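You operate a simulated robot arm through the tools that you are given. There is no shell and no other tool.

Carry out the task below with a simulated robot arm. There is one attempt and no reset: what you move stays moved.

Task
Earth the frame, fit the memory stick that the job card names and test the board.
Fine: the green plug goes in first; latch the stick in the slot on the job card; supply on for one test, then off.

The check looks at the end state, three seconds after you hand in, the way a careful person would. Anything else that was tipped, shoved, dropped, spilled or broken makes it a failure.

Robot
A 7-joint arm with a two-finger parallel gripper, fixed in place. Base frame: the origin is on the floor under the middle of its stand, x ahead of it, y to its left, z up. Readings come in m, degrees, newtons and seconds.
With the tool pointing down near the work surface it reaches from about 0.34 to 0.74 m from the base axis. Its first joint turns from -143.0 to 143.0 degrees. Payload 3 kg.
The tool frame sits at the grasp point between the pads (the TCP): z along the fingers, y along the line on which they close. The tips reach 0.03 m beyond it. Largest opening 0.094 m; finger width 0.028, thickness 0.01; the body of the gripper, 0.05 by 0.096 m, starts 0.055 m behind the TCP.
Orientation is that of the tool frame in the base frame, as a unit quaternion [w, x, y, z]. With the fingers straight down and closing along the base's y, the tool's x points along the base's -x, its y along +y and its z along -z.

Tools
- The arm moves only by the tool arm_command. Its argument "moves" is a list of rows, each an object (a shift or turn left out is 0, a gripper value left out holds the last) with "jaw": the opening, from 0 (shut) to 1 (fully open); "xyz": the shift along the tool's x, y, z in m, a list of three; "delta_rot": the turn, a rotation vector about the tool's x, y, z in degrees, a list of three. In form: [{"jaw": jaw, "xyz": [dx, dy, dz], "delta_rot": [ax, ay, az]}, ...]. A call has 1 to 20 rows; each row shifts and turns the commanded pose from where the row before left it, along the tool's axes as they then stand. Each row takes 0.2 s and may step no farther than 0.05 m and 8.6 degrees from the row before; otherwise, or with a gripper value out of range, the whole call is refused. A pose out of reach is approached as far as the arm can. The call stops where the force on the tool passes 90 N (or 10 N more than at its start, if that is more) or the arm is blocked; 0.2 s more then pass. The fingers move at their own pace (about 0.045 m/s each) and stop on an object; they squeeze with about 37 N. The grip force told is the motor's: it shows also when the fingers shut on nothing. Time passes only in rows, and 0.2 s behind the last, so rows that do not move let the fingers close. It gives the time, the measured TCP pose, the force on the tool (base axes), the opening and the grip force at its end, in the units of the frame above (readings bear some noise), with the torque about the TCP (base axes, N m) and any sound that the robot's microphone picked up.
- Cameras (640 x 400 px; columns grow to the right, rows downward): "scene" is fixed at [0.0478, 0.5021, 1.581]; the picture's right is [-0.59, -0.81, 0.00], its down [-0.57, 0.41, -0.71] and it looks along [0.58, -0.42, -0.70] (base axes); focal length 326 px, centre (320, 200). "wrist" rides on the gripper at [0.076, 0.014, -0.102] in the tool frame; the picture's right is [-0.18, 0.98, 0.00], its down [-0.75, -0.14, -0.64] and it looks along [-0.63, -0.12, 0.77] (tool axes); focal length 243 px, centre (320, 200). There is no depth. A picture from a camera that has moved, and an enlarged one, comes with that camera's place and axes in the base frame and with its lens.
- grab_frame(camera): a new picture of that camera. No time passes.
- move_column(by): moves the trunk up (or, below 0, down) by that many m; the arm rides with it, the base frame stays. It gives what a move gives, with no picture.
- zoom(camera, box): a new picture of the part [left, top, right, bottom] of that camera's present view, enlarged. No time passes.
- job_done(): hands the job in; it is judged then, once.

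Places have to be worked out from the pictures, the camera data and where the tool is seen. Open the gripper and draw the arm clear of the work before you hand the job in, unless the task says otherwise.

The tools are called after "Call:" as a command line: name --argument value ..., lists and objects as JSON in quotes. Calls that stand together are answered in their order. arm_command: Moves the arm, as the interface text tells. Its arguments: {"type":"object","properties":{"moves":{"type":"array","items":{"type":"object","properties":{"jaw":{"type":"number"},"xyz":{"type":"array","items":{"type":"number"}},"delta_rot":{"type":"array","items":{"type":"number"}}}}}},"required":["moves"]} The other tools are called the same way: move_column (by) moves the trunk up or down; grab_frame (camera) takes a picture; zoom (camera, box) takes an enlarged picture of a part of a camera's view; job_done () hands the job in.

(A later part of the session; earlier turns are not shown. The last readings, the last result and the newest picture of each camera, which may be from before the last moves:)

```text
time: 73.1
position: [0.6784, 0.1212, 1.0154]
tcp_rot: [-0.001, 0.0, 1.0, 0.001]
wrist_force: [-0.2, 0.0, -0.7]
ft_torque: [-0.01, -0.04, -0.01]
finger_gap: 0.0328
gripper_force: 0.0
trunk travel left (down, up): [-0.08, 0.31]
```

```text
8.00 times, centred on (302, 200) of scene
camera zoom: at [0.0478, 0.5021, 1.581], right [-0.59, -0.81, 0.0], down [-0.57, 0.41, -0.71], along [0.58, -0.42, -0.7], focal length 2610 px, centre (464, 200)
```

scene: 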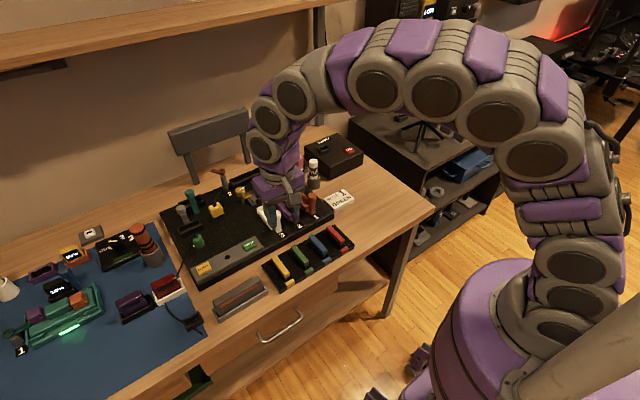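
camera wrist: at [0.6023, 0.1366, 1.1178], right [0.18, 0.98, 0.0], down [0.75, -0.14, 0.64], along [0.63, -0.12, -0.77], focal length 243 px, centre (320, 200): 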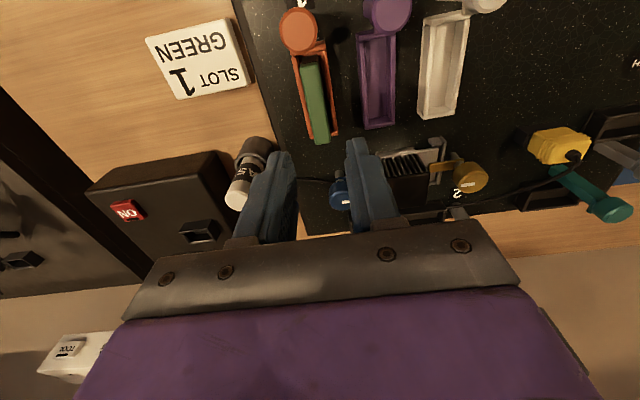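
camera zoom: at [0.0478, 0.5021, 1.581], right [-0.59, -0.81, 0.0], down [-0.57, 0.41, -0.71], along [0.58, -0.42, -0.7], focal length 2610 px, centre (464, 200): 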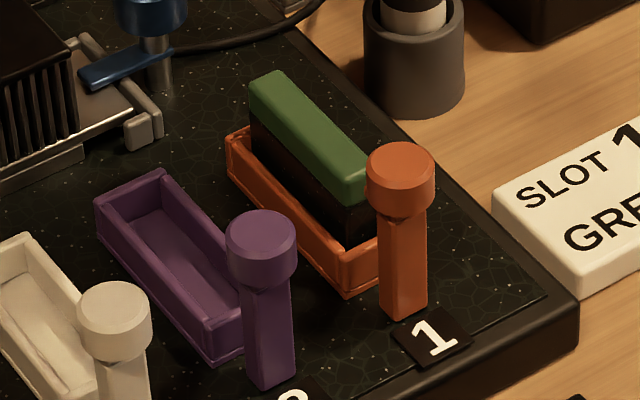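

The green stick stands in slot 1. Before working the lever I look at its base from a low angle: I retreat toward the robot and tilt the camera.

Call:
arm_command --moves '[{"xyz": [0.04, 0, -0.01]}, {"xyz": [0.045, 0, 0]}, {"xyz": [0.045, 0, 0]}, {"xyz": [0.045, 0, 0]}, {"delta_rot": [0, -8, 0]}, {"delta_rot": [0, -8, 0]}, {"delta_rot": [0, -8, 0]}, {"xyz": [0, 0, 0.03]}, {}]'

Call:
grab_frame --camera "wrist"

```text
time: 75.1
position: [0.5121, 0.1207, 0.9973]
tcp_rot: [0.208, 0.0, 0.978, 0.002]
wrist_force: [-0.5, 0.3, -1.3]
ft_torque: [0.02, -0.01, 0.04]
finger_gap: 0.033
gripper_force: 0.1
trunk travel left (down, up): [-0.08, 0.31]
```

```text
taken
camera wrist: at [0.4022, 0.1339, 1.0596], right [0.17, 0.98, 0.08], down [0.43, -0.14, 0.89], along [0.89, -0.12, -0.44], focal length 243 px, centre (320, 200)
```

wrist: 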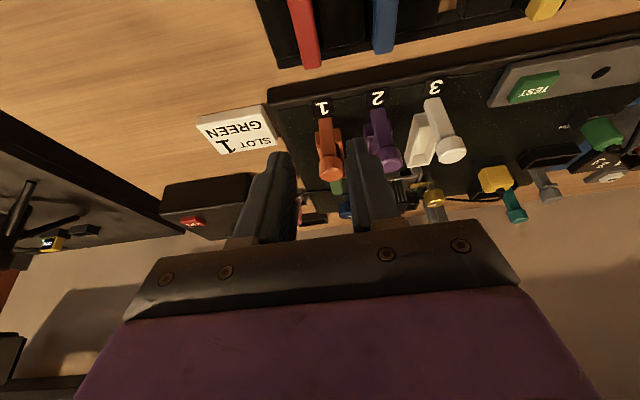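

I zoom on the lever of slot 1 in this lower-angle view.

Call:
zoom --camera "wrist" --box '[280, 90, 392, 200]'

Call:
zoom --camera "scene" --box '[294, 180, 334, 220]'

```text
3.64 times, centred on (336, 145) of wrist
camera zoom: at [0.4022, 0.1339, 1.0596], right [0.17, 0.98, 0.08], down [0.43, -0.14, 0.89], along [0.89, -0.12, -0.44], focal length 882 px, centre (262, 400)
```

zoom: 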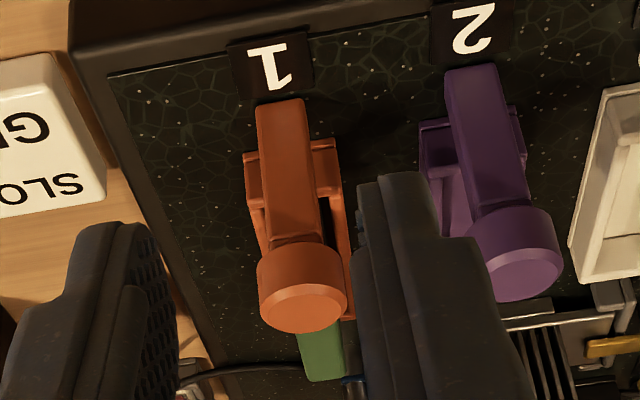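

```text
10.00 times, centred on (314, 200) of scene
camera zoom: at [0.0478, 0.5021, 1.581], right [-0.59, -0.81, 0.0], down [-0.57, 0.41, -0.71], along [0.58, -0.42, -0.7], focal length 3263 px, centre (380, 200)
```

zoom: 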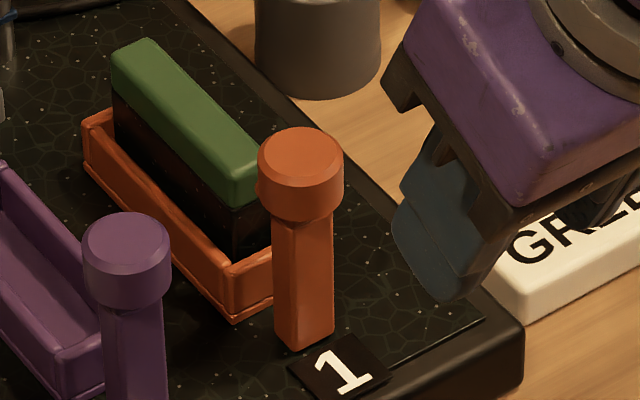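

The lever is a post with a knob whose underside (~0.905) is just above the stick's top (~0.90): tipping it toward the stick should hook the knob over it. I straighten the tool, close the fingers and position in front of the knob.

Call:
arm_command --moves '[{"jaw": 0, "delta_rot": [0, 8, 0]}, {"delta_rot": [0, 8, 0]}, {"delta_rot": [0, 8, 0]}, {"xyz": [-0.033, 0, 0.017]}, {"xyz": [-0.033, 0, 0.02]}, {}]'

Call:
grab_frame --camera "wrist"

Call:
zoom --camera "scene" --box '[282, 175, 346, 225]'

```text
time: 76.5
position: [0.5814, 0.1221, 0.9617]
tcp_rot: [0.0, 0.001, 1.0, 0.0]
wrist_force: [-0.6, -0.2, 0.0]
ft_torque: [0.0, -0.02, 0.01]
finger_gap: 0.0
gripper_force: 32.9
trunk travel left (down, up): [-0.08, 0.31]
```

```text
taken
camera wrist: at [0.5056, 0.1354, 1.0638], right [0.18, 0.98, 0.0], down [0.75, -0.14, 0.64], along [0.63, -0.12, -0.77], focal length 243 px, centre (320, 200)
```

wrist: 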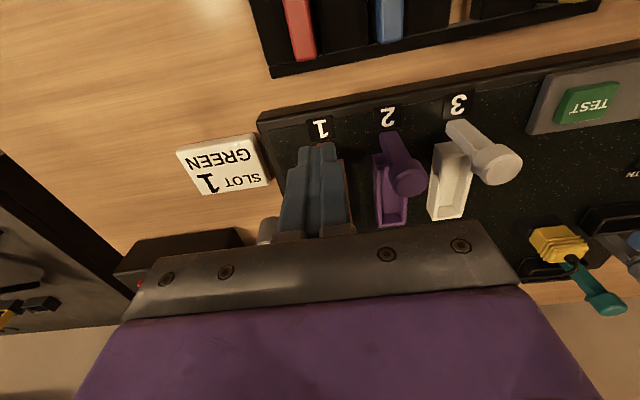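

```text
8.00 times, centred on (314, 200) of scene
camera zoom: at [0.0478, 0.5021, 1.581], right [-0.59, -0.81, 0.0], down [-0.57, 0.41, -0.71], along [0.58, -0.42, -0.7], focal length 2610 px, centre (368, 200)
```

zoom: 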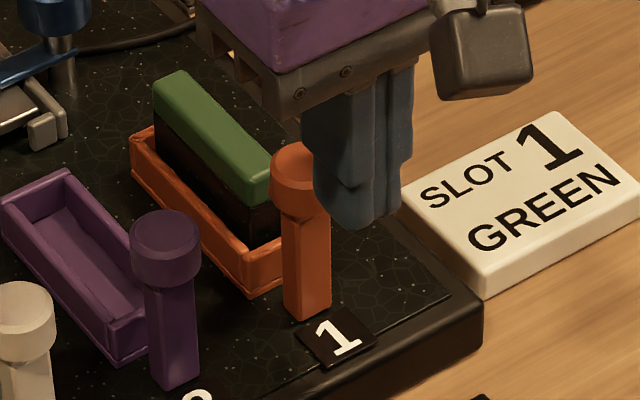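

The closed fingers are just in front of the knob. I lower so the tips sit at knob height with a small gap.

Call:
arm_command --moves '[{"xyz": [0.004, -0.002, 0.012]}, {"xyz": [0, 0, 0.012]}, {"xyz": [0, 0, 0.012]}, {}]'

Call:
zoom --camera "scene" --box '[282, 175, 346, 225]'

```text
time: 77.5
position: [0.5771, 0.1175, 0.9243]
tcp_rot: [0.0, 0.001, 1.0, 0.001]
wrist_force: [-0.6, 0.1, -0.3]
ft_torque: [0.02, -0.01, 0.0]
finger_gap: 0.0
gripper_force: 33.2
trunk travel left (down, up): [-0.08, 0.31]
```

```text
8.00 times, centred on (314, 200) of scene
camera zoom: at [0.0478, 0.5021, 1.581], right [-0.59, -0.81, 0.0], down [-0.57, 0.41, -0.71], along [0.58, -0.42, -0.7], focal length 2610 px, centre (368, 200)
```

zoom: 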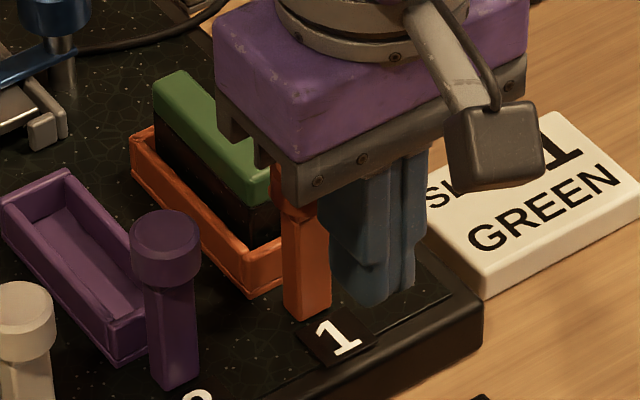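

Aligned in front of the lever. I push in +x in small steps, checking the force.

Call:
arm_command --moves '[{"xyz": [-0.006, 0, 0]}, {"xyz": [-0.006, 0, 0]}, {"xyz": [-0.003, 0, 0]}, {}]'

Call:
arm_command --moves '[{"xyz": [-0.003, 0, 0]}, {}]'

Call:
arm_command --moves '[{"xyz": [-0.003, 0, 0]}, {}]'

Call:
zoom --camera "scene" --box '[282, 175, 346, 225]'

```text
time: 78.5
position: [0.5903, 0.1171, 0.9245]
tcp_rot: [-0.001, 0.0, 1.0, 0.001]
wrist_force: [-0.3, 0.8, -1.1]
ft_torque: [-0.02, -0.02, 0.0]
finger_gap: 0.0001
gripper_force: 32.7
trunk travel left (down, up): [-0.08, 0.31]
```

```text
time: 79.1
position: [0.5956, 0.1179, 0.9257]
tcp_rot: [0.0, 0.001, 1.0, 0.001]
wrist_force: [-1.6, -0.3, 0.7]
ft_torque: [-0.03, 0.0, 0.02]
finger_gap: 0.0
gripper_force: 33.2
trunk travel left (down, up): [-0.08, 0.31]
```

```text
time: 79.7
position: [0.5974, 0.1173, 0.9251]
tcp_rot: [0.0, 0.0, 1.0, 0.002]
wrist_force: [0.8, 0.6, -0.4]
ft_torque: [0.02, 0.0, 0.03]
finger_gap: 0.0
gripper_force: 33.2
trunk travel left (down, up): [-0.08, 0.31]
```

```text
8.00 times, centred on (314, 200) of scene
camera zoom: at [0.0478, 0.5021, 1.581], right [-0.59, -0.81, 0.0], down [-0.57, 0.41, -0.71], along [0.58, -0.42, -0.7], focal length 2610 px, centre (368, 200)
```

zoom: 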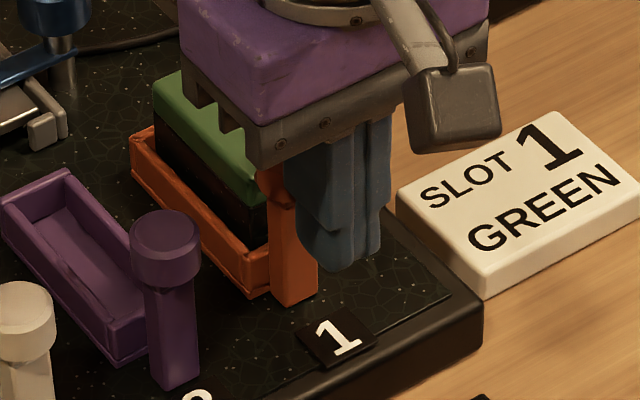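

The lever's foot seems to have moved too with almost no force. I look carefully before pushing more.

Call:
zoom --camera "scene" --box '[290, 185, 330, 225]'

Call:
grab_frame --camera "wrist"

```text
10.00 times, centred on (310, 205) of scene
camera zoom: at [0.0478, 0.5021, 1.581], right [-0.59, -0.81, 0.0], down [-0.57, 0.41, -0.71], along [0.58, -0.42, -0.7], focal length 3263 px, centre (420, 150)
```

zoom: 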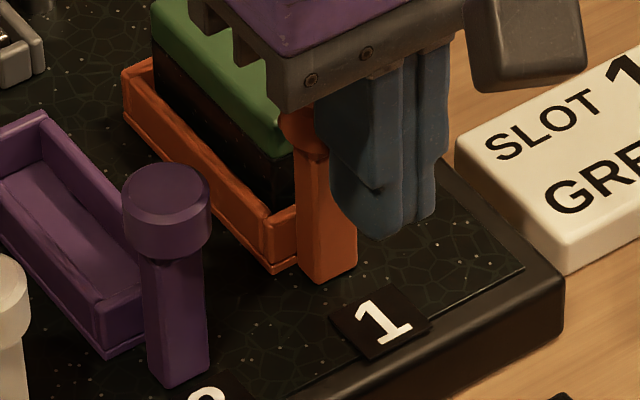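

```text
taken
camera wrist: at [0.5223, 0.1323, 1.0275], right [0.18, 0.98, 0.0], down [0.75, -0.14, 0.64], along [0.63, -0.12, -0.77], focal length 243 px, centre (320, 200)
```

wrist: 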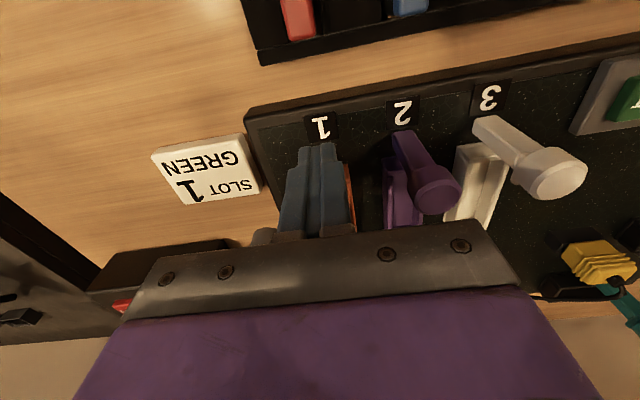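

The post slides as a whole toward the slot: it's a sliding latch whose knob will overhang the stick's top. I continue pushing in small steps, listening for a click.

Call:
arm_command --moves '[{"xyz": [-0.003, 0, 0]}, {}]'

Call:
arm_command --moves '[{"xyz": [-0.003, 0, 0]}, {}]'

Call:
arm_command --moves '[{"xyz": [-0.003, 0, 0]}, {}]'

Call:
zoom --camera "scene" --box '[290, 185, 330, 225]'

```text
time: 80.3
position: [0.5999, 0.1194, 0.9252]
tcp_rot: [-0.001, 0.0, 1.0, 0.0]
wrist_force: [-15.1, -1.7, -1.5]
ft_torque: [-0.01, -0.01, 0.01]
finger_gap: 0.0
gripper_force: 33.1
trunk travel left (down, up): [-0.08, 0.31]
```

```text
time: 80.9
position: [0.5997, 0.1191, 0.9256]
tcp_rot: [-0.002, 0.0, 1.0, 0.0]
wrist_force: [-41.6, 2.9, -4.9]
ft_torque: [-0.01, 0.07, 0.17]
finger_gap: 0.0
gripper_force: 33.0
trunk travel left (down, up): [-0.08, 0.31]
```

```text
time: 81.5
position: [0.5994, 0.118, 0.9263]
tcp_rot: [-0.003, 0.0, 1.0, 0.0]
wrist_force: [-67.1, 0.8, -15.8]
ft_torque: [-0.06, 0.19, 0.2]
finger_gap: 0.0
gripper_force: 32.9
trunk travel left (down, up): [-0.08, 0.31]
```

```text
10.00 times, centred on (310, 205) of scene
camera zoom: at [0.0478, 0.5021, 1.581], right [-0.59, -0.81, 0.0], down [-0.57, 0.41, -0.71], along [0.58, -0.42, -0.7], focal length 3263 px, centre (420, 150)
```

zoom: 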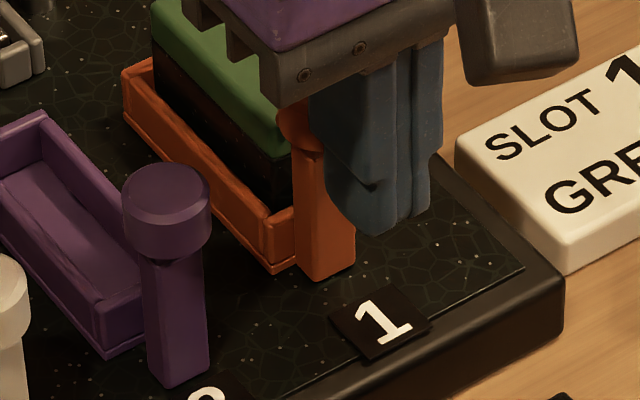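

A hard stop at 67 N with no click. I back off and look at where the latch is now.

Call:
arm_command --moves '[{"xyz": [0.01, 0, 0]}, {"xyz": [0.01, 0, -0.02]}, {"xyz": [0.01, 0, -0.04]}, {"xyz": [0.01, 0, -0.04]}, {}]'

Call:
zoom --camera "scene" --box '[282, 180, 338, 225]'

Call:
grab_frame --camera "wrist"

Call:
zoom --camera "wrist" --box '[270, 100, 398, 200]'

```text
time: 82.7
position: [0.5686, 0.1197, 1.026]
tcp_rot: [-0.001, 0.001, 1.0, 0.0]
wrist_force: [-0.6, -0.1, -0.4]
ft_torque: [-0.02, -0.01, 0.01]
finger_gap: 0.0001
gripper_force: 32.9
trunk travel left (down, up): [-0.08, 0.31]
```

```text
8.89 times, centred on (310, 202) of scene
camera zoom: at [0.0478, 0.5021, 1.581], right [-0.59, -0.81, 0.0], down [-0.57, 0.41, -0.71], along [0.58, -0.42, -0.7], focal length 2900 px, centre (409, 178)
```

zoom: 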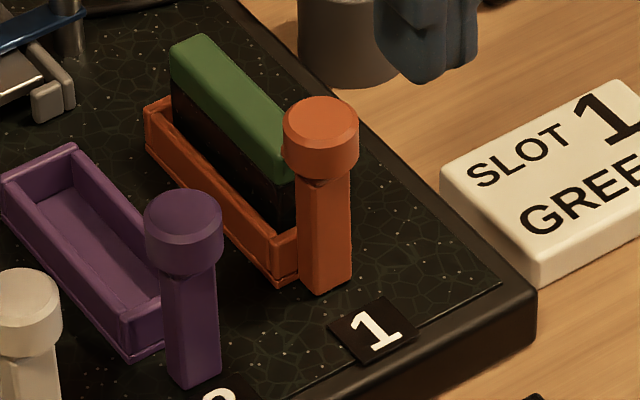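

```text
taken
camera wrist: at [0.4928, 0.134, 1.1275], right [0.18, 0.98, 0.0], down [0.75, -0.14, 0.64], along [0.63, -0.12, -0.77], focal length 243 px, centre (320, 200)
```

wrist: 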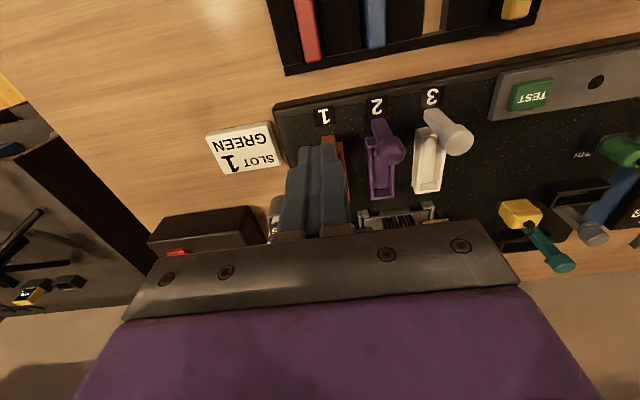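

```text
4.00 times, centred on (334, 150) of wrist
camera zoom: at [0.4928, 0.134, 1.1275], right [0.18, 0.98, 0.0], down [0.75, -0.14, 0.64], along [0.63, -0.12, -0.77], focal length 970 px, centre (264, 400)
```

zoom: 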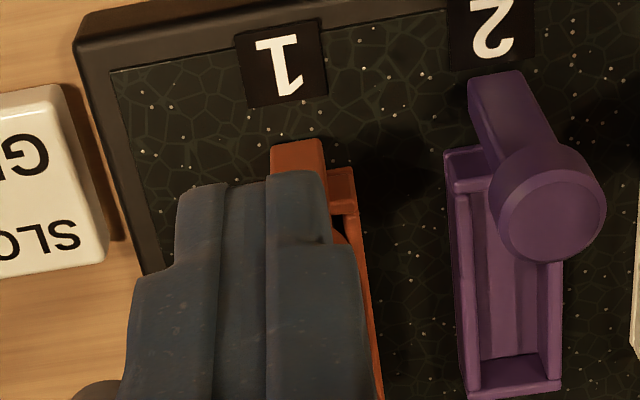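

The latch post slid ~11 mm and stays there, now against the slot's front wall. I move above for a top view of the knob relative to the stick.

Call:
arm_command --moves '[{"jaw": 1, "xyz": [-0.03, 0.005, -0.002]}, {"xyz": [-0.028, 0.004, -0.002]}, {}, {}]'

Call:
zoom --camera "wrist" --box '[270, 80, 366, 160]'

Call:
zoom --camera "scene" --box '[294, 188, 326, 218]'

```text
time: 83.7
position: [0.6263, 0.1286, 1.0288]
tcp_rot: [0.0, 0.0, 1.0, 0.001]
wrist_force: [-1.0, 0.9, -0.2]
ft_torque: [-0.02, 0.01, -0.01]
finger_gap: 0.0863
gripper_force: 0.0
trunk travel left (down, up): [-0.08, 0.31]
```

```text
5.00 times, centred on (318, 120) of wrist
camera zoom: at [0.552, 0.1422, 1.1303], right [0.18, 0.98, 0.0], down [0.75, -0.14, 0.64], along [0.63, -0.12, -0.77], focal length 1213 px, centre (330, 600)
```

zoom: 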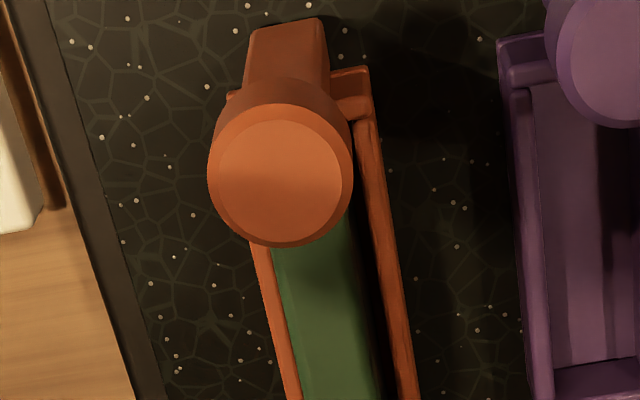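

```text
13.33 times, centred on (310, 203) of scene
camera zoom: at [0.0478, 0.5021, 1.581], right [-0.59, -0.81, 0.0], down [-0.57, 0.41, -0.71], along [0.58, -0.42, -0.7], focal length 4351 px, centre (453, 160)
```

zoom: 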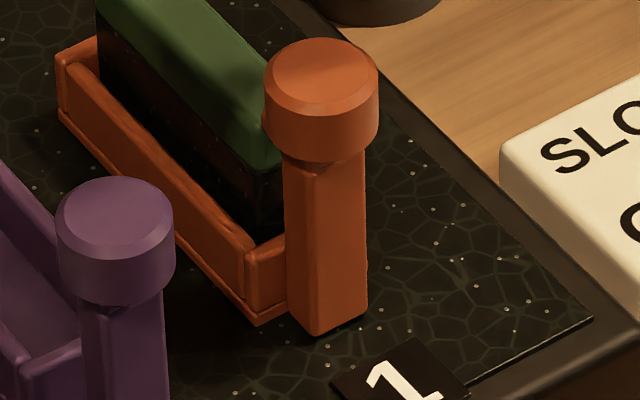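

The knob's far edge is near the stick's front face; I need to know whether it overhangs the stick or butts against it. I move further over to see both ends of the stick in the slot.

Call:
arm_command --moves '[{"xyz": [-0.026, -0.004, 0.0]}, {"xyz": [-0.026, -0.004, 0.0]}, {}]'

Call:
zoom --camera "wrist" --box '[270, 20, 366, 160]'

Call:
zoom --camera "wrist" --box '[280, 90, 360, 150]'

```text
time: 84.5
position: [0.6785, 0.1198, 1.0272]
tcp_rot: [0.0, -0.001, 1.0, 0.0]
wrist_force: [-0.3, -0.1, 1.0]
ft_torque: [-0.02, 0.0, -0.04]
finger_gap: 0.0937
gripper_force: 0.1
trunk travel left (down, up): [-0.08, 0.31]
```

```text
2.86 times, centred on (318, 90) of wrist
camera zoom: at [0.6026, 0.1341, 1.1294], right [0.18, 0.98, 0.0], down [0.75, -0.14, 0.64], along [0.63, -0.12, -0.77], focal length 693 px, centre (326, 514)
```

zoom: 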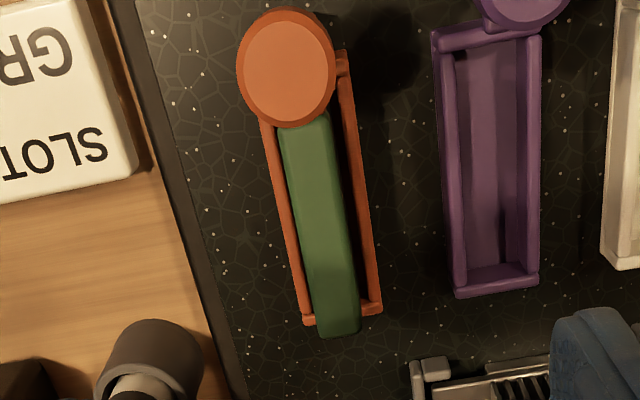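

```text
6.67 times, centred on (320, 120) of wrist
camera zoom: at [0.6026, 0.1341, 1.1294], right [0.18, 0.98, 0.0], down [0.75, -0.14, 0.64], along [0.63, -0.12, -0.77], focal length 1618 px, centre (320, 733)
```

zoom: 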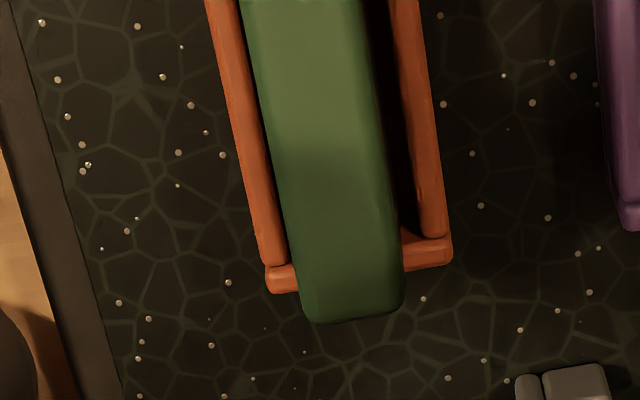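

The stick has not moved (far end x≈0.712). I zoom on the knob/stick-front overlap.

Call:
zoom --camera "wrist" --box '[284, 25, 348, 75]'

Call:
zoom --camera "scene" --box '[298, 190, 322, 208]'

```text
8.00 times, centred on (316, 50) of wrist
camera zoom: at [0.6026, 0.1341, 1.1294], right [0.18, 0.98, 0.0], down [0.75, -0.14, 0.64], along [0.63, -0.12, -0.77], focal length 1941 px, centre (352, 1400)
```

zoom: 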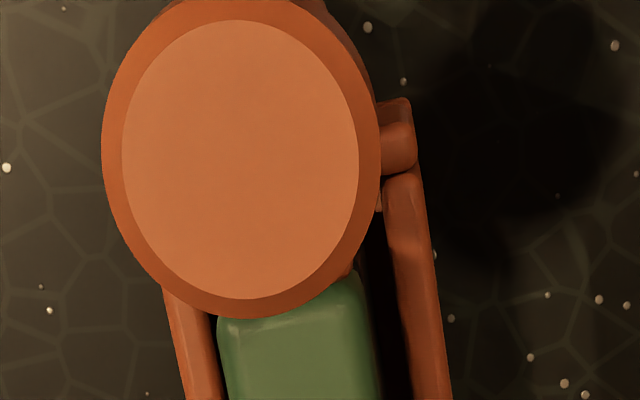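

```text
16.00 times, centred on (310, 199) of scene
camera zoom: at [0.0478, 0.5021, 1.581], right [-0.59, -0.81, 0.0], down [-0.57, 0.41, -0.71], along [0.58, -0.42, -0.7], focal length 5221 px, centre (480, 216)
```

zoom: 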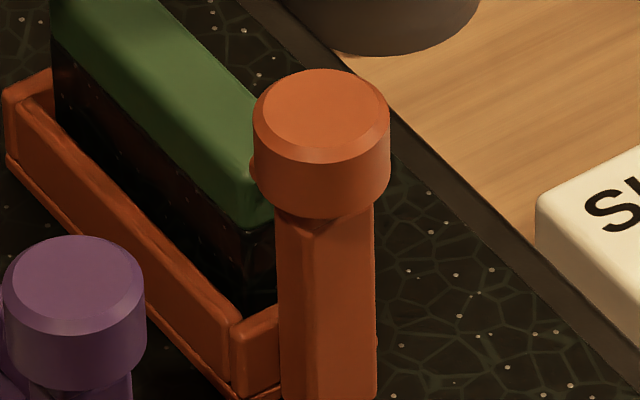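

There is a small tab on the knob facing the stick. I want a side view of it, so I swing the tool 90° to look along +y from the right side, with tilt for a lower angle.

Call:
arm_command --moves '[{"xyz": [0.0192, -0.0347, 0]}, {"xyz": [0.0192, -0.0347, 0]}, {"xyz": [0.0192, -0.0347, 0]}, {"delta_rot": [0, 0, -7.5]}, {"delta_rot": [0, 0, -7.5]}, {"delta_rot": [0, 0, -7.5]}, {"delta_rot": [0, 0, -7.5]}, {"delta_rot": [0, 0, -7.5]}, {"delta_rot": [0, 0, -7.5]}, {"delta_rot": [0, 0, -7.5]}, {"delta_rot": [0, 0, -7.5]}, {"delta_rot": [0, 0, -7.5]}, {"delta_rot": [0, 0, -7.5]}, {"delta_rot": [0, 0, -7.5]}, {"delta_rot": [0, 0, -7.5]}, {"delta_rot": [0, -6.7, 0]}, {"delta_rot": [0, -6.7, 0]}, {"delta_rot": [0, -6.6, 0]}, {}]'

Call:
grab_frame --camera "wrist"

Call:
grab_frame --camera "scene"

```text
time: 88.5
position: [0.6198, 0.0151, 1.0298]
tcp_rot: [-0.124, 0.696, -0.696, -0.124]
wrist_force: [1.0, 0.7, -0.3]
ft_torque: [-0.03, -0.01, -0.02]
finger_gap: 0.0938
gripper_force: 0.0
trunk travel left (down, up): [-0.08, 0.31]
```

```text
taken
camera wrist: at [0.6055, -0.0929, 1.0991], right [-0.98, 0.17, 0.06], down [0.14, 0.49, 0.86], along [0.12, 0.86, -0.5], focal length 243 px, centre (320, 200)
```

wrist: 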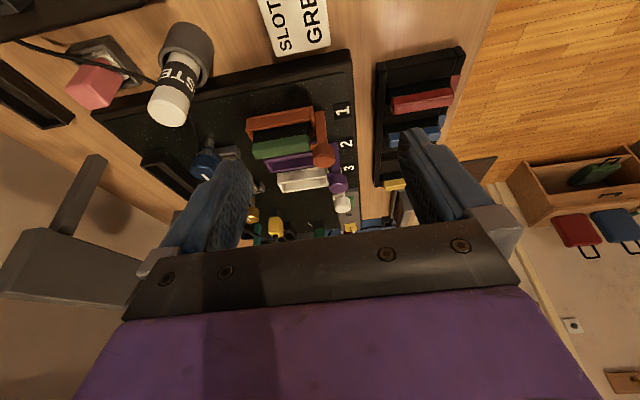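

```text
taken
```

scene: 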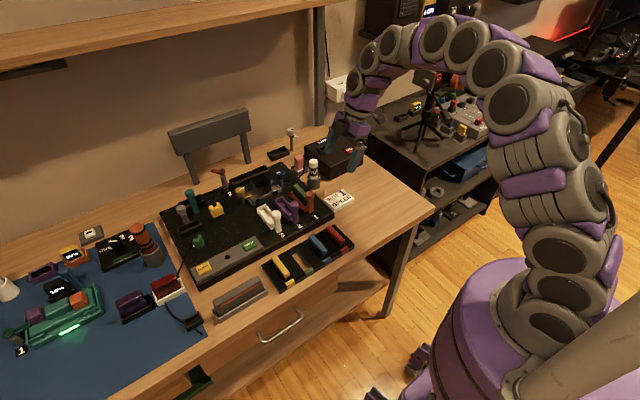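

The side view shows slot 1 with the stick and latch. I zoom in on it from both cameras.

Call:
zoom --camera "wrist" --box '[236, 95, 348, 195]'

Call:
zoom --camera "wrist" --box '[290, 95, 346, 175]'

Call:
zoom --camera "scene" --box '[286, 182, 326, 220]'

```text
4.00 times, centred on (292, 145) of wrist
camera zoom: at [0.6055, -0.0929, 1.0991], right [-0.98, 0.17, 0.06], down [0.14, 0.49, 0.86], along [0.12, 0.86, -0.5], focal length 970 px, centre (432, 420)
```

zoom: 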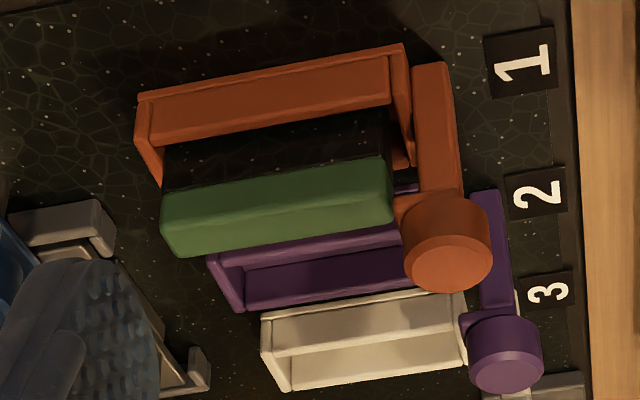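

```text
5.00 times, centred on (318, 135) of wrist
camera zoom: at [0.6055, -0.0929, 1.0991], right [-0.98, 0.17, 0.06], down [0.14, 0.49, 0.86], along [0.12, 0.86, -0.5], focal length 1213 px, centre (330, 525)
```

zoom: 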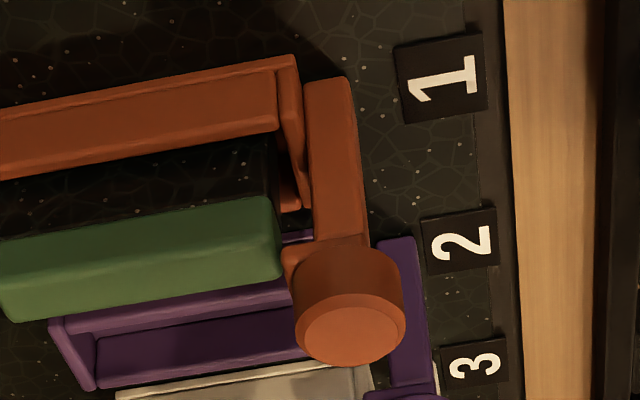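

```text
10.53 times, centred on (306, 201) of scene
camera zoom: at [0.0478, 0.5021, 1.581], right [-0.59, -0.81, 0.0], down [-0.57, 0.41, -0.71], along [0.58, -0.42, -0.7], focal length 3435 px, centre (467, 190)
```

zoom: 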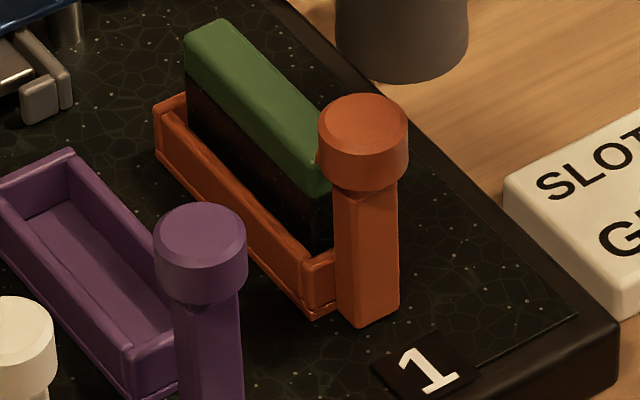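

The tab's underside is level with the stick's top: the tab seems to butt against the cap's end, so the stick probably needs to be pressed further down to seat. I bring the tool back upright with closed fingers above the stick to press on it.

Call:
arm_command --moves '[{"jaw": 0, "delta_rot": [0, 6.7, 0]}, {"delta_rot": [0, 6.7, 0]}, {"delta_rot": [0, 6.6, 0]}, {"delta_rot": [0, 0, 7.5]}, {"delta_rot": [0, 0, 7.5]}, {"delta_rot": [0, 0, 7.5]}, {"delta_rot": [0, 0, 7.5]}, {"delta_rot": [0, 0, 7.5]}, {"delta_rot": [0, 0, 7.5]}, {"delta_rot": [0, 0, 7.5]}, {"delta_rot": [0, 0, 7.5]}, {"delta_rot": [0, 0, 7.5]}, {"delta_rot": [0, 0, 7.5]}, {"delta_rot": [0, 0, 7.5]}, {"delta_rot": [0, 0, 7.5]}, {"xyz": [-0.0191, 0.035, 0]}, {"xyz": [-0.0191, 0.035, 0]}, {"xyz": [-0.0191, 0.035, 0.01]}, {}]'

Call:
grab_frame --camera "wrist"

```text
time: 92.5
position: [0.6772, 0.1204, 1.0191]
tcp_rot: [0.0, 0.0, 1.0, 0.001]
wrist_force: [-0.3, -0.4, -0.4]
ft_torque: [0.0, -0.01, -0.02]
finger_gap: 0.0
gripper_force: 33.1
trunk travel left (down, up): [-0.08, 0.31]
```

```text
taken
camera wrist: at [0.6011, 0.1345, 1.1213], right [0.18, 0.98, 0.0], down [0.75, -0.14, 0.64], along [0.63, -0.12, -0.77], focal length 243 px, centre (320, 200)
```

wrist: 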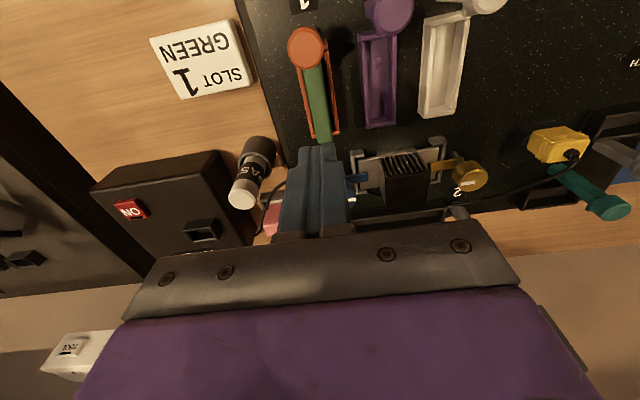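

Closed fingers are over the stick's middle. I descend to just above its top and then press in small steps.

Call:
arm_command --moves '[{"xyz": [0, 0, 0.026]}, {"xyz": [0, 0, 0.026]}, {"xyz": [0, 0, 0.024]}, {}]'

Call:
arm_command --moves '[{"xyz": [0, 0, 0.004]}, {}]'

Call:
arm_command --moves '[{"xyz": [0, 0, 0.003]}, {}]'

Call:
arm_command --moves '[{"xyz": [0, 0, 0.002]}, {}]'

```text
time: 93.5
position: [0.679, 0.1185, 0.9432]
tcp_rot: [0.0, 0.0, 1.0, 0.001]
wrist_force: [-0.6, -1.2, 0.4]
ft_torque: [0.03, -0.04, 0.0]
finger_gap: 0.0
gripper_force: 32.9
trunk travel left (down, up): [-0.08, 0.31]
```

```text
time: 94.1
position: [0.6787, 0.1195, 0.9407]
tcp_rot: [0.0, 0.0, 1.0, 0.001]
wrist_force: [-0.5, 0.0, 0.0]
ft_torque: [0.03, -0.02, -0.04]
finger_gap: 0.0
gripper_force: 33.0
trunk travel left (down, up): [-0.08, 0.31]
```

```text
time: 94.7
position: [0.678, 0.1191, 0.9367]
tcp_rot: [0.0, 0.0, 1.0, 0.001]
wrist_force: [0.3, -0.7, 0.2]
ft_torque: [-0.03, 0.02, 0.0]
finger_gap: 0.0003
gripper_force: 32.8
trunk travel left (down, up): [-0.08, 0.31]
```

```text
time: 95.3
position: [0.6762, 0.119, 0.9353]
tcp_rot: [0.0, 0.0, 1.0, 0.001]
wrist_force: [-0.7, 0.6, 0.0]
ft_torque: [0.03, 0.01, 0.0]
finger_gap: 0.0
gripper_force: 33.2
trunk travel left (down, up): [-0.08, 0.31]
```

Not in contact yet (tips ≈0.905). I continue in 2 mm steps.

Call:
arm_command --moves '[{"xyz": [0, 0, 0.002]}, {}]'

Call:
arm_command --moves '[{"xyz": [0, 0, 0.002]}, {}]'

Call:
arm_command --moves '[{"xyz": [0, 0, 0.002]}, {}]'

```text
time: 95.9
position: [0.6762, 0.1193, 0.9335]
tcp_rot: [0.0, 0.001, 1.0, 0.001]
wrist_force: [-0.4, -0.5, 0.0]
ft_torque: [0.03, 0.0, 0.0]
finger_gap: 0.0
gripper_force: 32.6
trunk travel left (down, up): [-0.08, 0.31]
```

```text
time: 96.5
position: [0.6791, 0.1189, 0.9318]
tcp_rot: [0.001, 0.0, 1.0, 0.001]
wrist_force: [-0.2, -0.6, 9.5]
ft_torque: [-0.05, -0.01, 0.04]
finger_gap: 0.0
gripper_force: 33.0
trunk travel left (down, up): [-0.08, 0.31]
```

```text
time: 97.1
position: [0.6765, 0.1202, 0.9317]
tcp_rot: [0.0, 0.0, 1.0, 0.001]
wrist_force: [-1.3, -2.1, 27.2]
ft_torque: [-0.06, 0.12, -0.01]
finger_gap: 0.0
gripper_force: 33.0
trunk travel left (down, up): [-0.08, 0.31]
```

Contact at tip z≈0.902; now 27 N. I press harder step by step, watching for movement or a click.

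Call:
arm_command --moves '[{"xyz": [0, 0, 0.0015]}, {}]'

Call:
arm_command --moves '[{"xyz": [0, 0, 0.0015]}, {}]'

```text
time: 97.7
position: [0.6768, 0.1187, 0.9314]
tcp_rot: [0.003, -0.001, 1.0, 0.002]
wrist_force: [4.0, 1.2, 39.7]
ft_torque: [-0.01, -0.01, 0.0]
finger_gap: 0.0001
gripper_force: 33.3
trunk travel left (down, up): [-0.08, 0.31]
```

```text
time: 98.3
position: [0.6768, 0.1204, 0.9325]
tcp_rot: [0.004, 0.0, 1.0, 0.002]
wrist_force: [16.3, 2.1, 61.4]
ft_torque: [0.05, -0.14, -0.01]
finger_gap: 0.0003
gripper_force: 33.3
trunk travel left (down, up): [-0.08, 0.31]
```

No movement up to 61 N: the stick is truly bottomed. I release the pressure, rise, and inspect the empty (identical) purple slot and the latch geometry for comparison.

Call:
arm_command --moves '[{"xyz": [0, 0, -0.01]}, {"xyz": [0, 0, -0.03]}, {"xyz": [0, 0, -0.04]}, {"xyz": [0, 0.02, -0.02]}, {}]'

Call:
zoom --camera "wrist" --box '[325, 20, 421, 130]'

Call:
zoom --camera "wrist" --box '[270, 10, 350, 130]'

```text
time: 99.5
position: [0.6722, 0.1403, 1.0249]
tcp_rot: [-0.002, 0.0, 1.0, 0.002]
wrist_force: [-1.0, 0.6, 0.0]
ft_torque: [-0.01, 0.0, -0.02]
finger_gap: 0.0001
gripper_force: 32.6
trunk travel left (down, up): [-0.08, 0.31]
```

```text
3.64 times, centred on (373, 75) of wrist
camera zoom: at [0.5965, 0.1546, 1.1276], right [0.18, 0.98, 0.0], down [0.75, -0.14, 0.64], along [0.63, -0.12, -0.77], focal length 882 px, centre (127, 654)
```

zoom: 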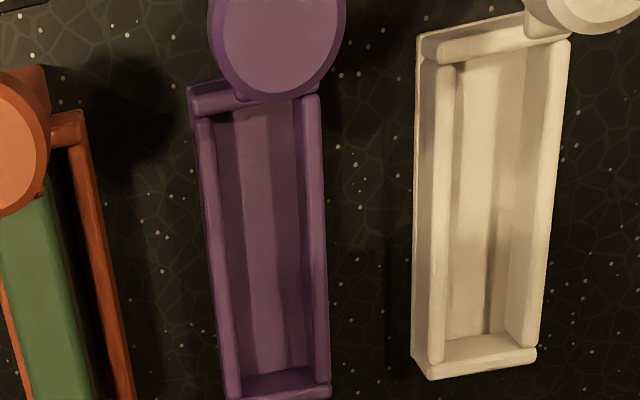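

```text
3.33 times, centred on (310, 70) of wrist
camera zoom: at [0.5965, 0.1546, 1.1276], right [0.18, 0.98, 0.0], down [0.75, -0.14, 0.64], along [0.63, -0.12, -0.77], focal length 809 px, centre (353, 633)
```

zoom: 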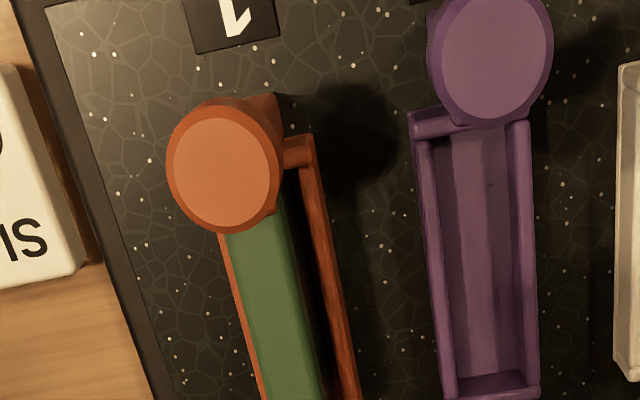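

The slots have plain flat floors, so the stick is seated. I need a closer low side view to see whether the latch tab is above the stick top or butting it; I swing to a lower viewpoint from the right side.

Call:
arm_command --moves '[{"jaw": 1, "xyz": [0.015, -0.045, 0]}, {"xyz": [0.015, -0.045, 0]}, {"xyz": [0.014, -0.045, 0]}, {"delta_rot": [0, 0, -7.5]}, {"delta_rot": [0, 0, -7.5]}, {"delta_rot": [0, 0, -7.5]}, {"delta_rot": [0, 0, -7.5]}, {"delta_rot": [0, 0, -7.5]}, {"delta_rot": [0, 0, -7.5]}, {"delta_rot": [0, 0, -7.5]}, {"delta_rot": [0, 0, -7.5]}, {"delta_rot": [0, 0, -7.5]}, {"delta_rot": [0, 0, -7.5]}, {"delta_rot": [0, 0, -7.5]}, {"delta_rot": [0, 0, -7.5]}, {"delta_rot": [0, -8, 0]}, {"delta_rot": [0, -8, 0]}, {"delta_rot": [0, -8, 0]}, {"delta_rot": [0, -8, 0]}, {}]'

Call:
grab_frame --camera "wrist"

```text
time: 103.7
position: [0.6329, 0.004, 1.0271]
tcp_rot: [-0.196, 0.68, -0.678, -0.196]
wrist_force: [-0.3, 0.6, -0.1]
ft_torque: [0.0, 0.0, 0.02]
finger_gap: 0.0942
gripper_force: 0.0
trunk travel left (down, up): [-0.08, 0.31]
```

```text
taken
camera wrist: at [0.6194, -0.116, 1.072], right [-0.98, 0.16, 0.1], down [0.14, 0.3, 0.94], along [0.12, 0.94, -0.31], focal length 243 px, centre (320, 200)
```

wrist: 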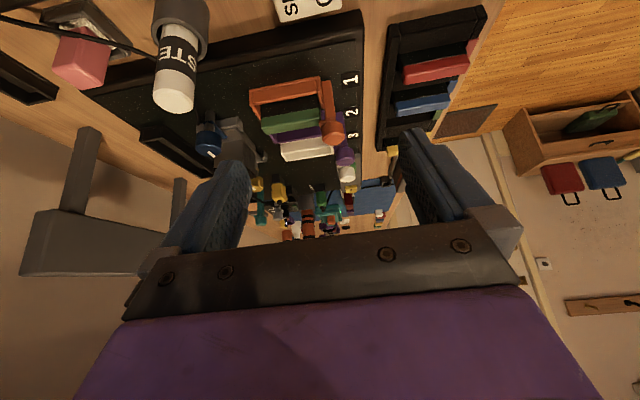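

I lower the viewpoint by 9 cm and move closer.

Call:
arm_command --moves '[{"xyz": [0.0111, 0, 0.0461]}, {"xyz": [0.0111, 0, 0.0461]}, {}]'

Call:
grab_frame --camera "wrist"

Call:
zoom --camera "wrist" --box '[280, 120, 360, 200]'

```text
time: 104.5
position: [0.6348, 0.0308, 0.9356]
tcp_rot: [0.196, -0.679, 0.68, 0.196]
wrist_force: [0.1, -0.3, -0.1]
ft_torque: [0.02, 0.0, 0.02]
finger_gap: 0.0939
gripper_force: 0.0
trunk travel left (down, up): [-0.08, 0.31]
```

```text
taken
camera wrist: at [0.6218, -0.0883, 0.9813], right [-0.98, 0.16, 0.1], down [0.14, 0.3, 0.94], along [0.12, 0.94, -0.31], focal length 243 px, centre (320, 200)
```

wrist: 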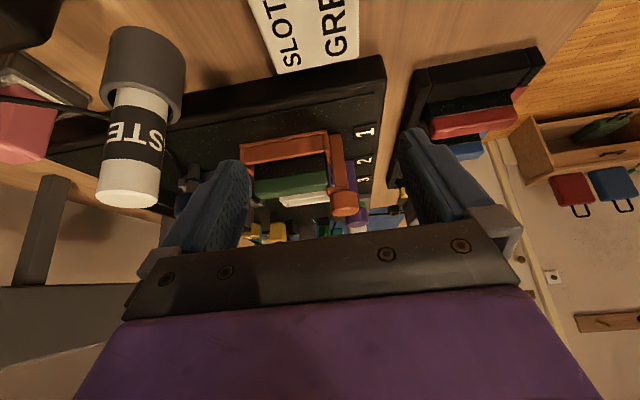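

```text
5.00 times, centred on (320, 160) of wrist
camera zoom: at [0.6218, -0.0883, 0.9813], right [-0.98, 0.16, 0.1], down [0.14, 0.3, 0.94], along [0.12, 0.94, -0.31], focal length 1213 px, centre (320, 400)
```

zoom: 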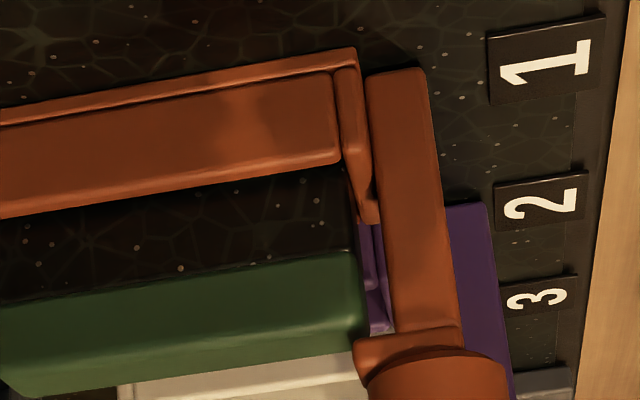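

This clear side view shows the latch tab overhanging the cap's top by ~2 mm with the post against the slot wall — the stick is latched. Next the supply: ON button at about (0.767, −0.146, 0.887). I rise and reorient the tool toward it.

Call:
arm_command --moves '[{"xyz": [-0.0111, 0, -0.0461]}, {"xyz": [-0.0111, 0, -0.0461]}, {"delta_rot": [0, 8, 0]}, {"delta_rot": [0, 8, 0]}, {"delta_rot": [0, 8, 0]}, {"delta_rot": [0, 8, 0]}, {"delta_rot": [0, 0, 7.77]}, {"delta_rot": [0, 0, 7.77]}, {"delta_rot": [0, 0, 7.77]}, {"delta_rot": [0, 0, 7.77]}, {"delta_rot": [0, 0, 7.77]}, {"delta_rot": [0, 0, 7.77]}, {"delta_rot": [0, 0, 7.77]}, {"delta_rot": [0, 0, 7.77]}, {"delta_rot": [0, 0, 7.77]}, {"delta_rot": [0, 0, 7.77]}, {"delta_rot": [0, 0, 7.77]}, {"delta_rot": [0, 0, 7.77]}, {"delta_rot": [0, 0, 7.76]}, {}]'

Call:
arm_command --moves '[{"jaw": 0, "xyz": [0, -0.04, 0]}, {"xyz": [0, -0.04, 0]}, {"delta_rot": [0, -6, 0]}, {"delta_rot": [0, -6, 0]}, {"delta_rot": [0, -6, 0]}, {}]'

Call:
grab_frame --camera "wrist"

Call:
zoom --camera "scene" --box '[286, 120, 382, 200]'

```text
time: 108.7
position: [0.6324, 0.004, 1.0255]
tcp_rot: [0.0, 0.096, 0.995, 0.001]
wrist_force: [0.0, -0.6, -0.3]
ft_torque: [-0.03, 0.04, -0.03]
finger_gap: 0.094
gripper_force: 0.1
trunk travel left (down, up): [-0.08, 0.31]
```

```text
time: 110.1
position: [0.6167, -0.075, 1.0252]
tcp_rot: [0.156, 0.095, 0.983, -0.014]
wrist_force: [-0.3, -0.7, -0.2]
ft_torque: [0.02, -0.04, 0.02]
finger_gap: 0.0
gripper_force: 25.5
trunk travel left (down, up): [-0.08, 0.31]
```

```text
taken
camera wrist: at [0.5181, -0.0415, 1.0984], right [0.36, 0.93, 0.06], down [0.48, -0.24, 0.84], along [0.8, -0.27, -0.53], focal length 243 px, centre (320, 200)
```

wrist: 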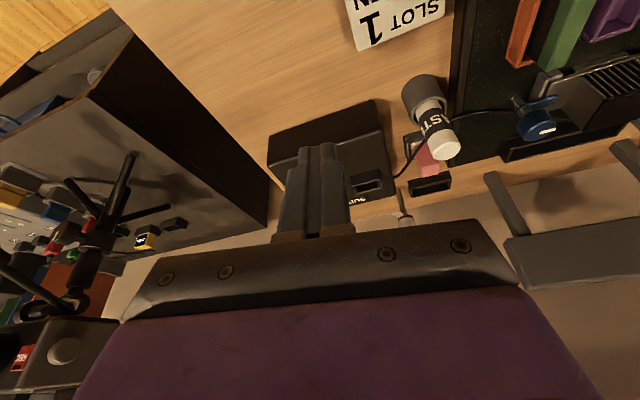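

```text
5.00 times, centred on (334, 160) of scene
camera zoom: at [0.0478, 0.5021, 1.581], right [-0.59, -0.81, 0.0], down [-0.57, 0.41, -0.71], along [0.58, -0.42, -0.7], focal length 1632 px, centre (250, 400)
```

zoom: 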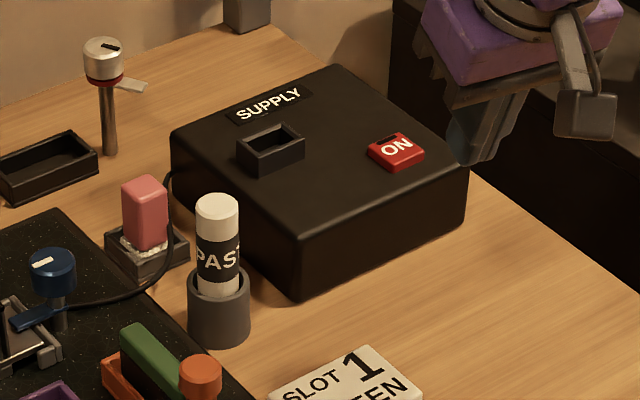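

I open the fingers briefly to see the ON button directly and refine its position.

Call:
arm_command --moves '[{"jaw": 1}, {}, {}, {}, {}]'

Call:
zoom --camera "wrist" --box '[250, 90, 394, 210]'

```text
time: 111.3
position: [0.6156, -0.075, 1.0252]
tcp_rot: [0.156, 0.095, 0.983, -0.014]
wrist_force: [0.1, 0.4, 1.5]
ft_torque: [0.02, -0.02, 0.02]
finger_gap: 0.0938
gripper_force: 0.0
trunk travel left (down, up): [-0.08, 0.31]
```

```text
3.33 times, centred on (322, 150) of wrist
camera zoom: at [0.518, -0.0408, 1.0986], right [0.36, 0.93, 0.06], down [0.48, -0.24, 0.84], along [0.8, -0.27, -0.53], focal length 809 px, centre (313, 367)
```

zoom: 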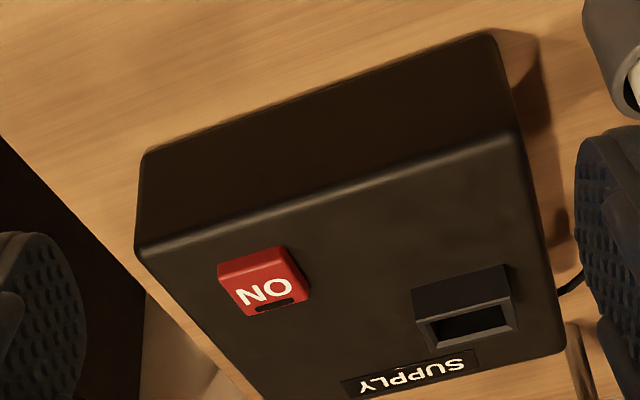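

ON button top is at about (0.755, −0.140, 0.899). I close the fingers and approach to hover a few centimetres above it.

Call:
arm_command --moves '[{"jaw": 0, "xyz": [-0.0315, -0.0094, 0.0273]}, {"xyz": [-0.0315, -0.0094, 0.0273]}, {"xyz": [-0.0315, -0.0094, 0.0273]}, {"xyz": [-0.0315, -0.0094, 0.0273]}, {}, {}]'

Call:
grab_frame --camera "wrist"

Call:
zoom --camera "scene" --box '[310, 125, 374, 175]'

```text
time: 112.7
position: [0.7641, -0.1408, 0.9605]
tcp_rot: [0.155, 0.094, 0.983, -0.014]
wrist_force: [0.3, -0.2, -0.4]
ft_torque: [0.02, 0.02, 0.0]
finger_gap: 0.0
gripper_force: 26.2
trunk travel left (down, up): [-0.08, 0.31]
```

```text
taken
camera wrist: at [0.6651, -0.108, 1.0349], right [0.36, 0.93, 0.06], down [0.48, -0.24, 0.84], along [0.8, -0.27, -0.54], focal length 243 px, centre (320, 200)
```

wrist: 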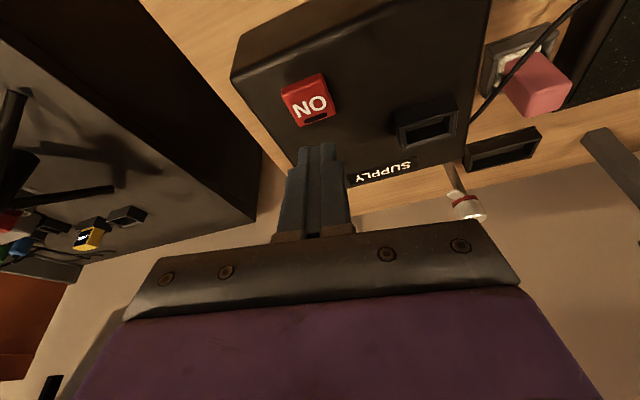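

```text
8.00 times, centred on (342, 150) of scene
camera zoom: at [0.0478, 0.5021, 1.581], right [-0.59, -0.81, 0.0], down [-0.57, 0.41, -0.71], along [0.58, -0.42, -0.7], focal length 2610 px, centre (144, 600)
```

zoom: 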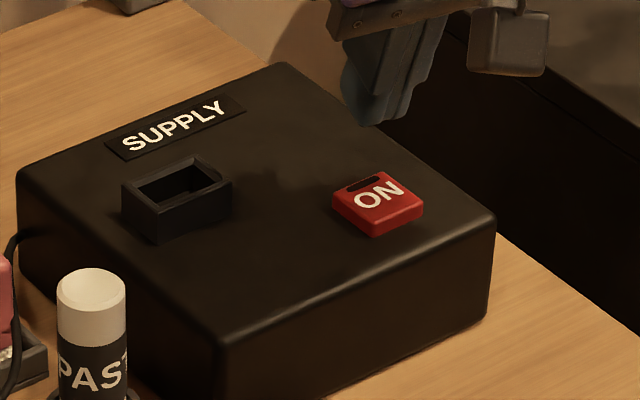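

Button refined to (0.7565, −0.142, 0.898). I correct by 3.5 mm and lower to just above it.

Call:
arm_command --moves '[{"xyz": [0.0049, -0.0013, 0.01]}, {"xyz": [0.0048, -0.0013, 0.01]}, {}]'

Call:
grab_frame --camera "wrist"

Call:
zoom --camera "scene" --box '[310, 125, 374, 175]'

```text
time: 113.5
position: [0.7581, -0.1433, 0.9369]
tcp_rot: [0.156, 0.096, 0.983, -0.015]
wrist_force: [0.3, -0.5, 0.1]
ft_torque: [-0.04, -0.03, -0.01]
finger_gap: 0.0001
gripper_force: 32.7
trunk travel left (down, up): [-0.08, 0.31]
```

```text
taken
camera wrist: at [0.6599, -0.1088, 1.0118], right [0.36, 0.93, 0.06], down [0.48, -0.24, 0.84], along [0.8, -0.27, -0.53], focal length 243 px, centre (320, 200)
```

wrist: 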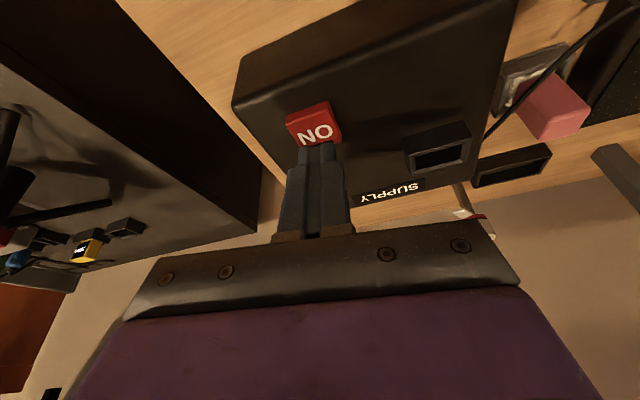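

```text
8.00 times, centred on (342, 150) of scene
camera zoom: at [0.0478, 0.5021, 1.581], right [-0.59, -0.81, 0.0], down [-0.57, 0.41, -0.71], along [0.58, -0.42, -0.7], focal length 2610 px, centre (144, 600)
```

zoom: 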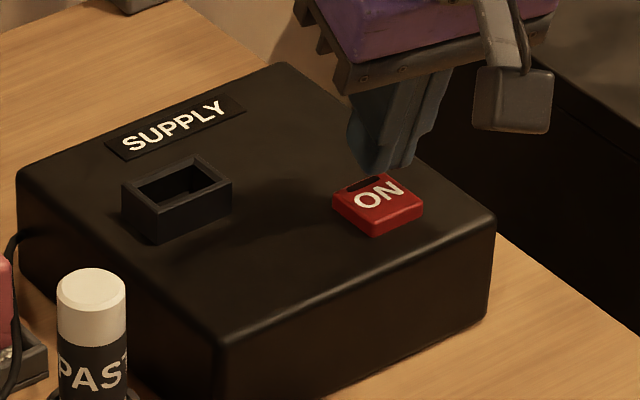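

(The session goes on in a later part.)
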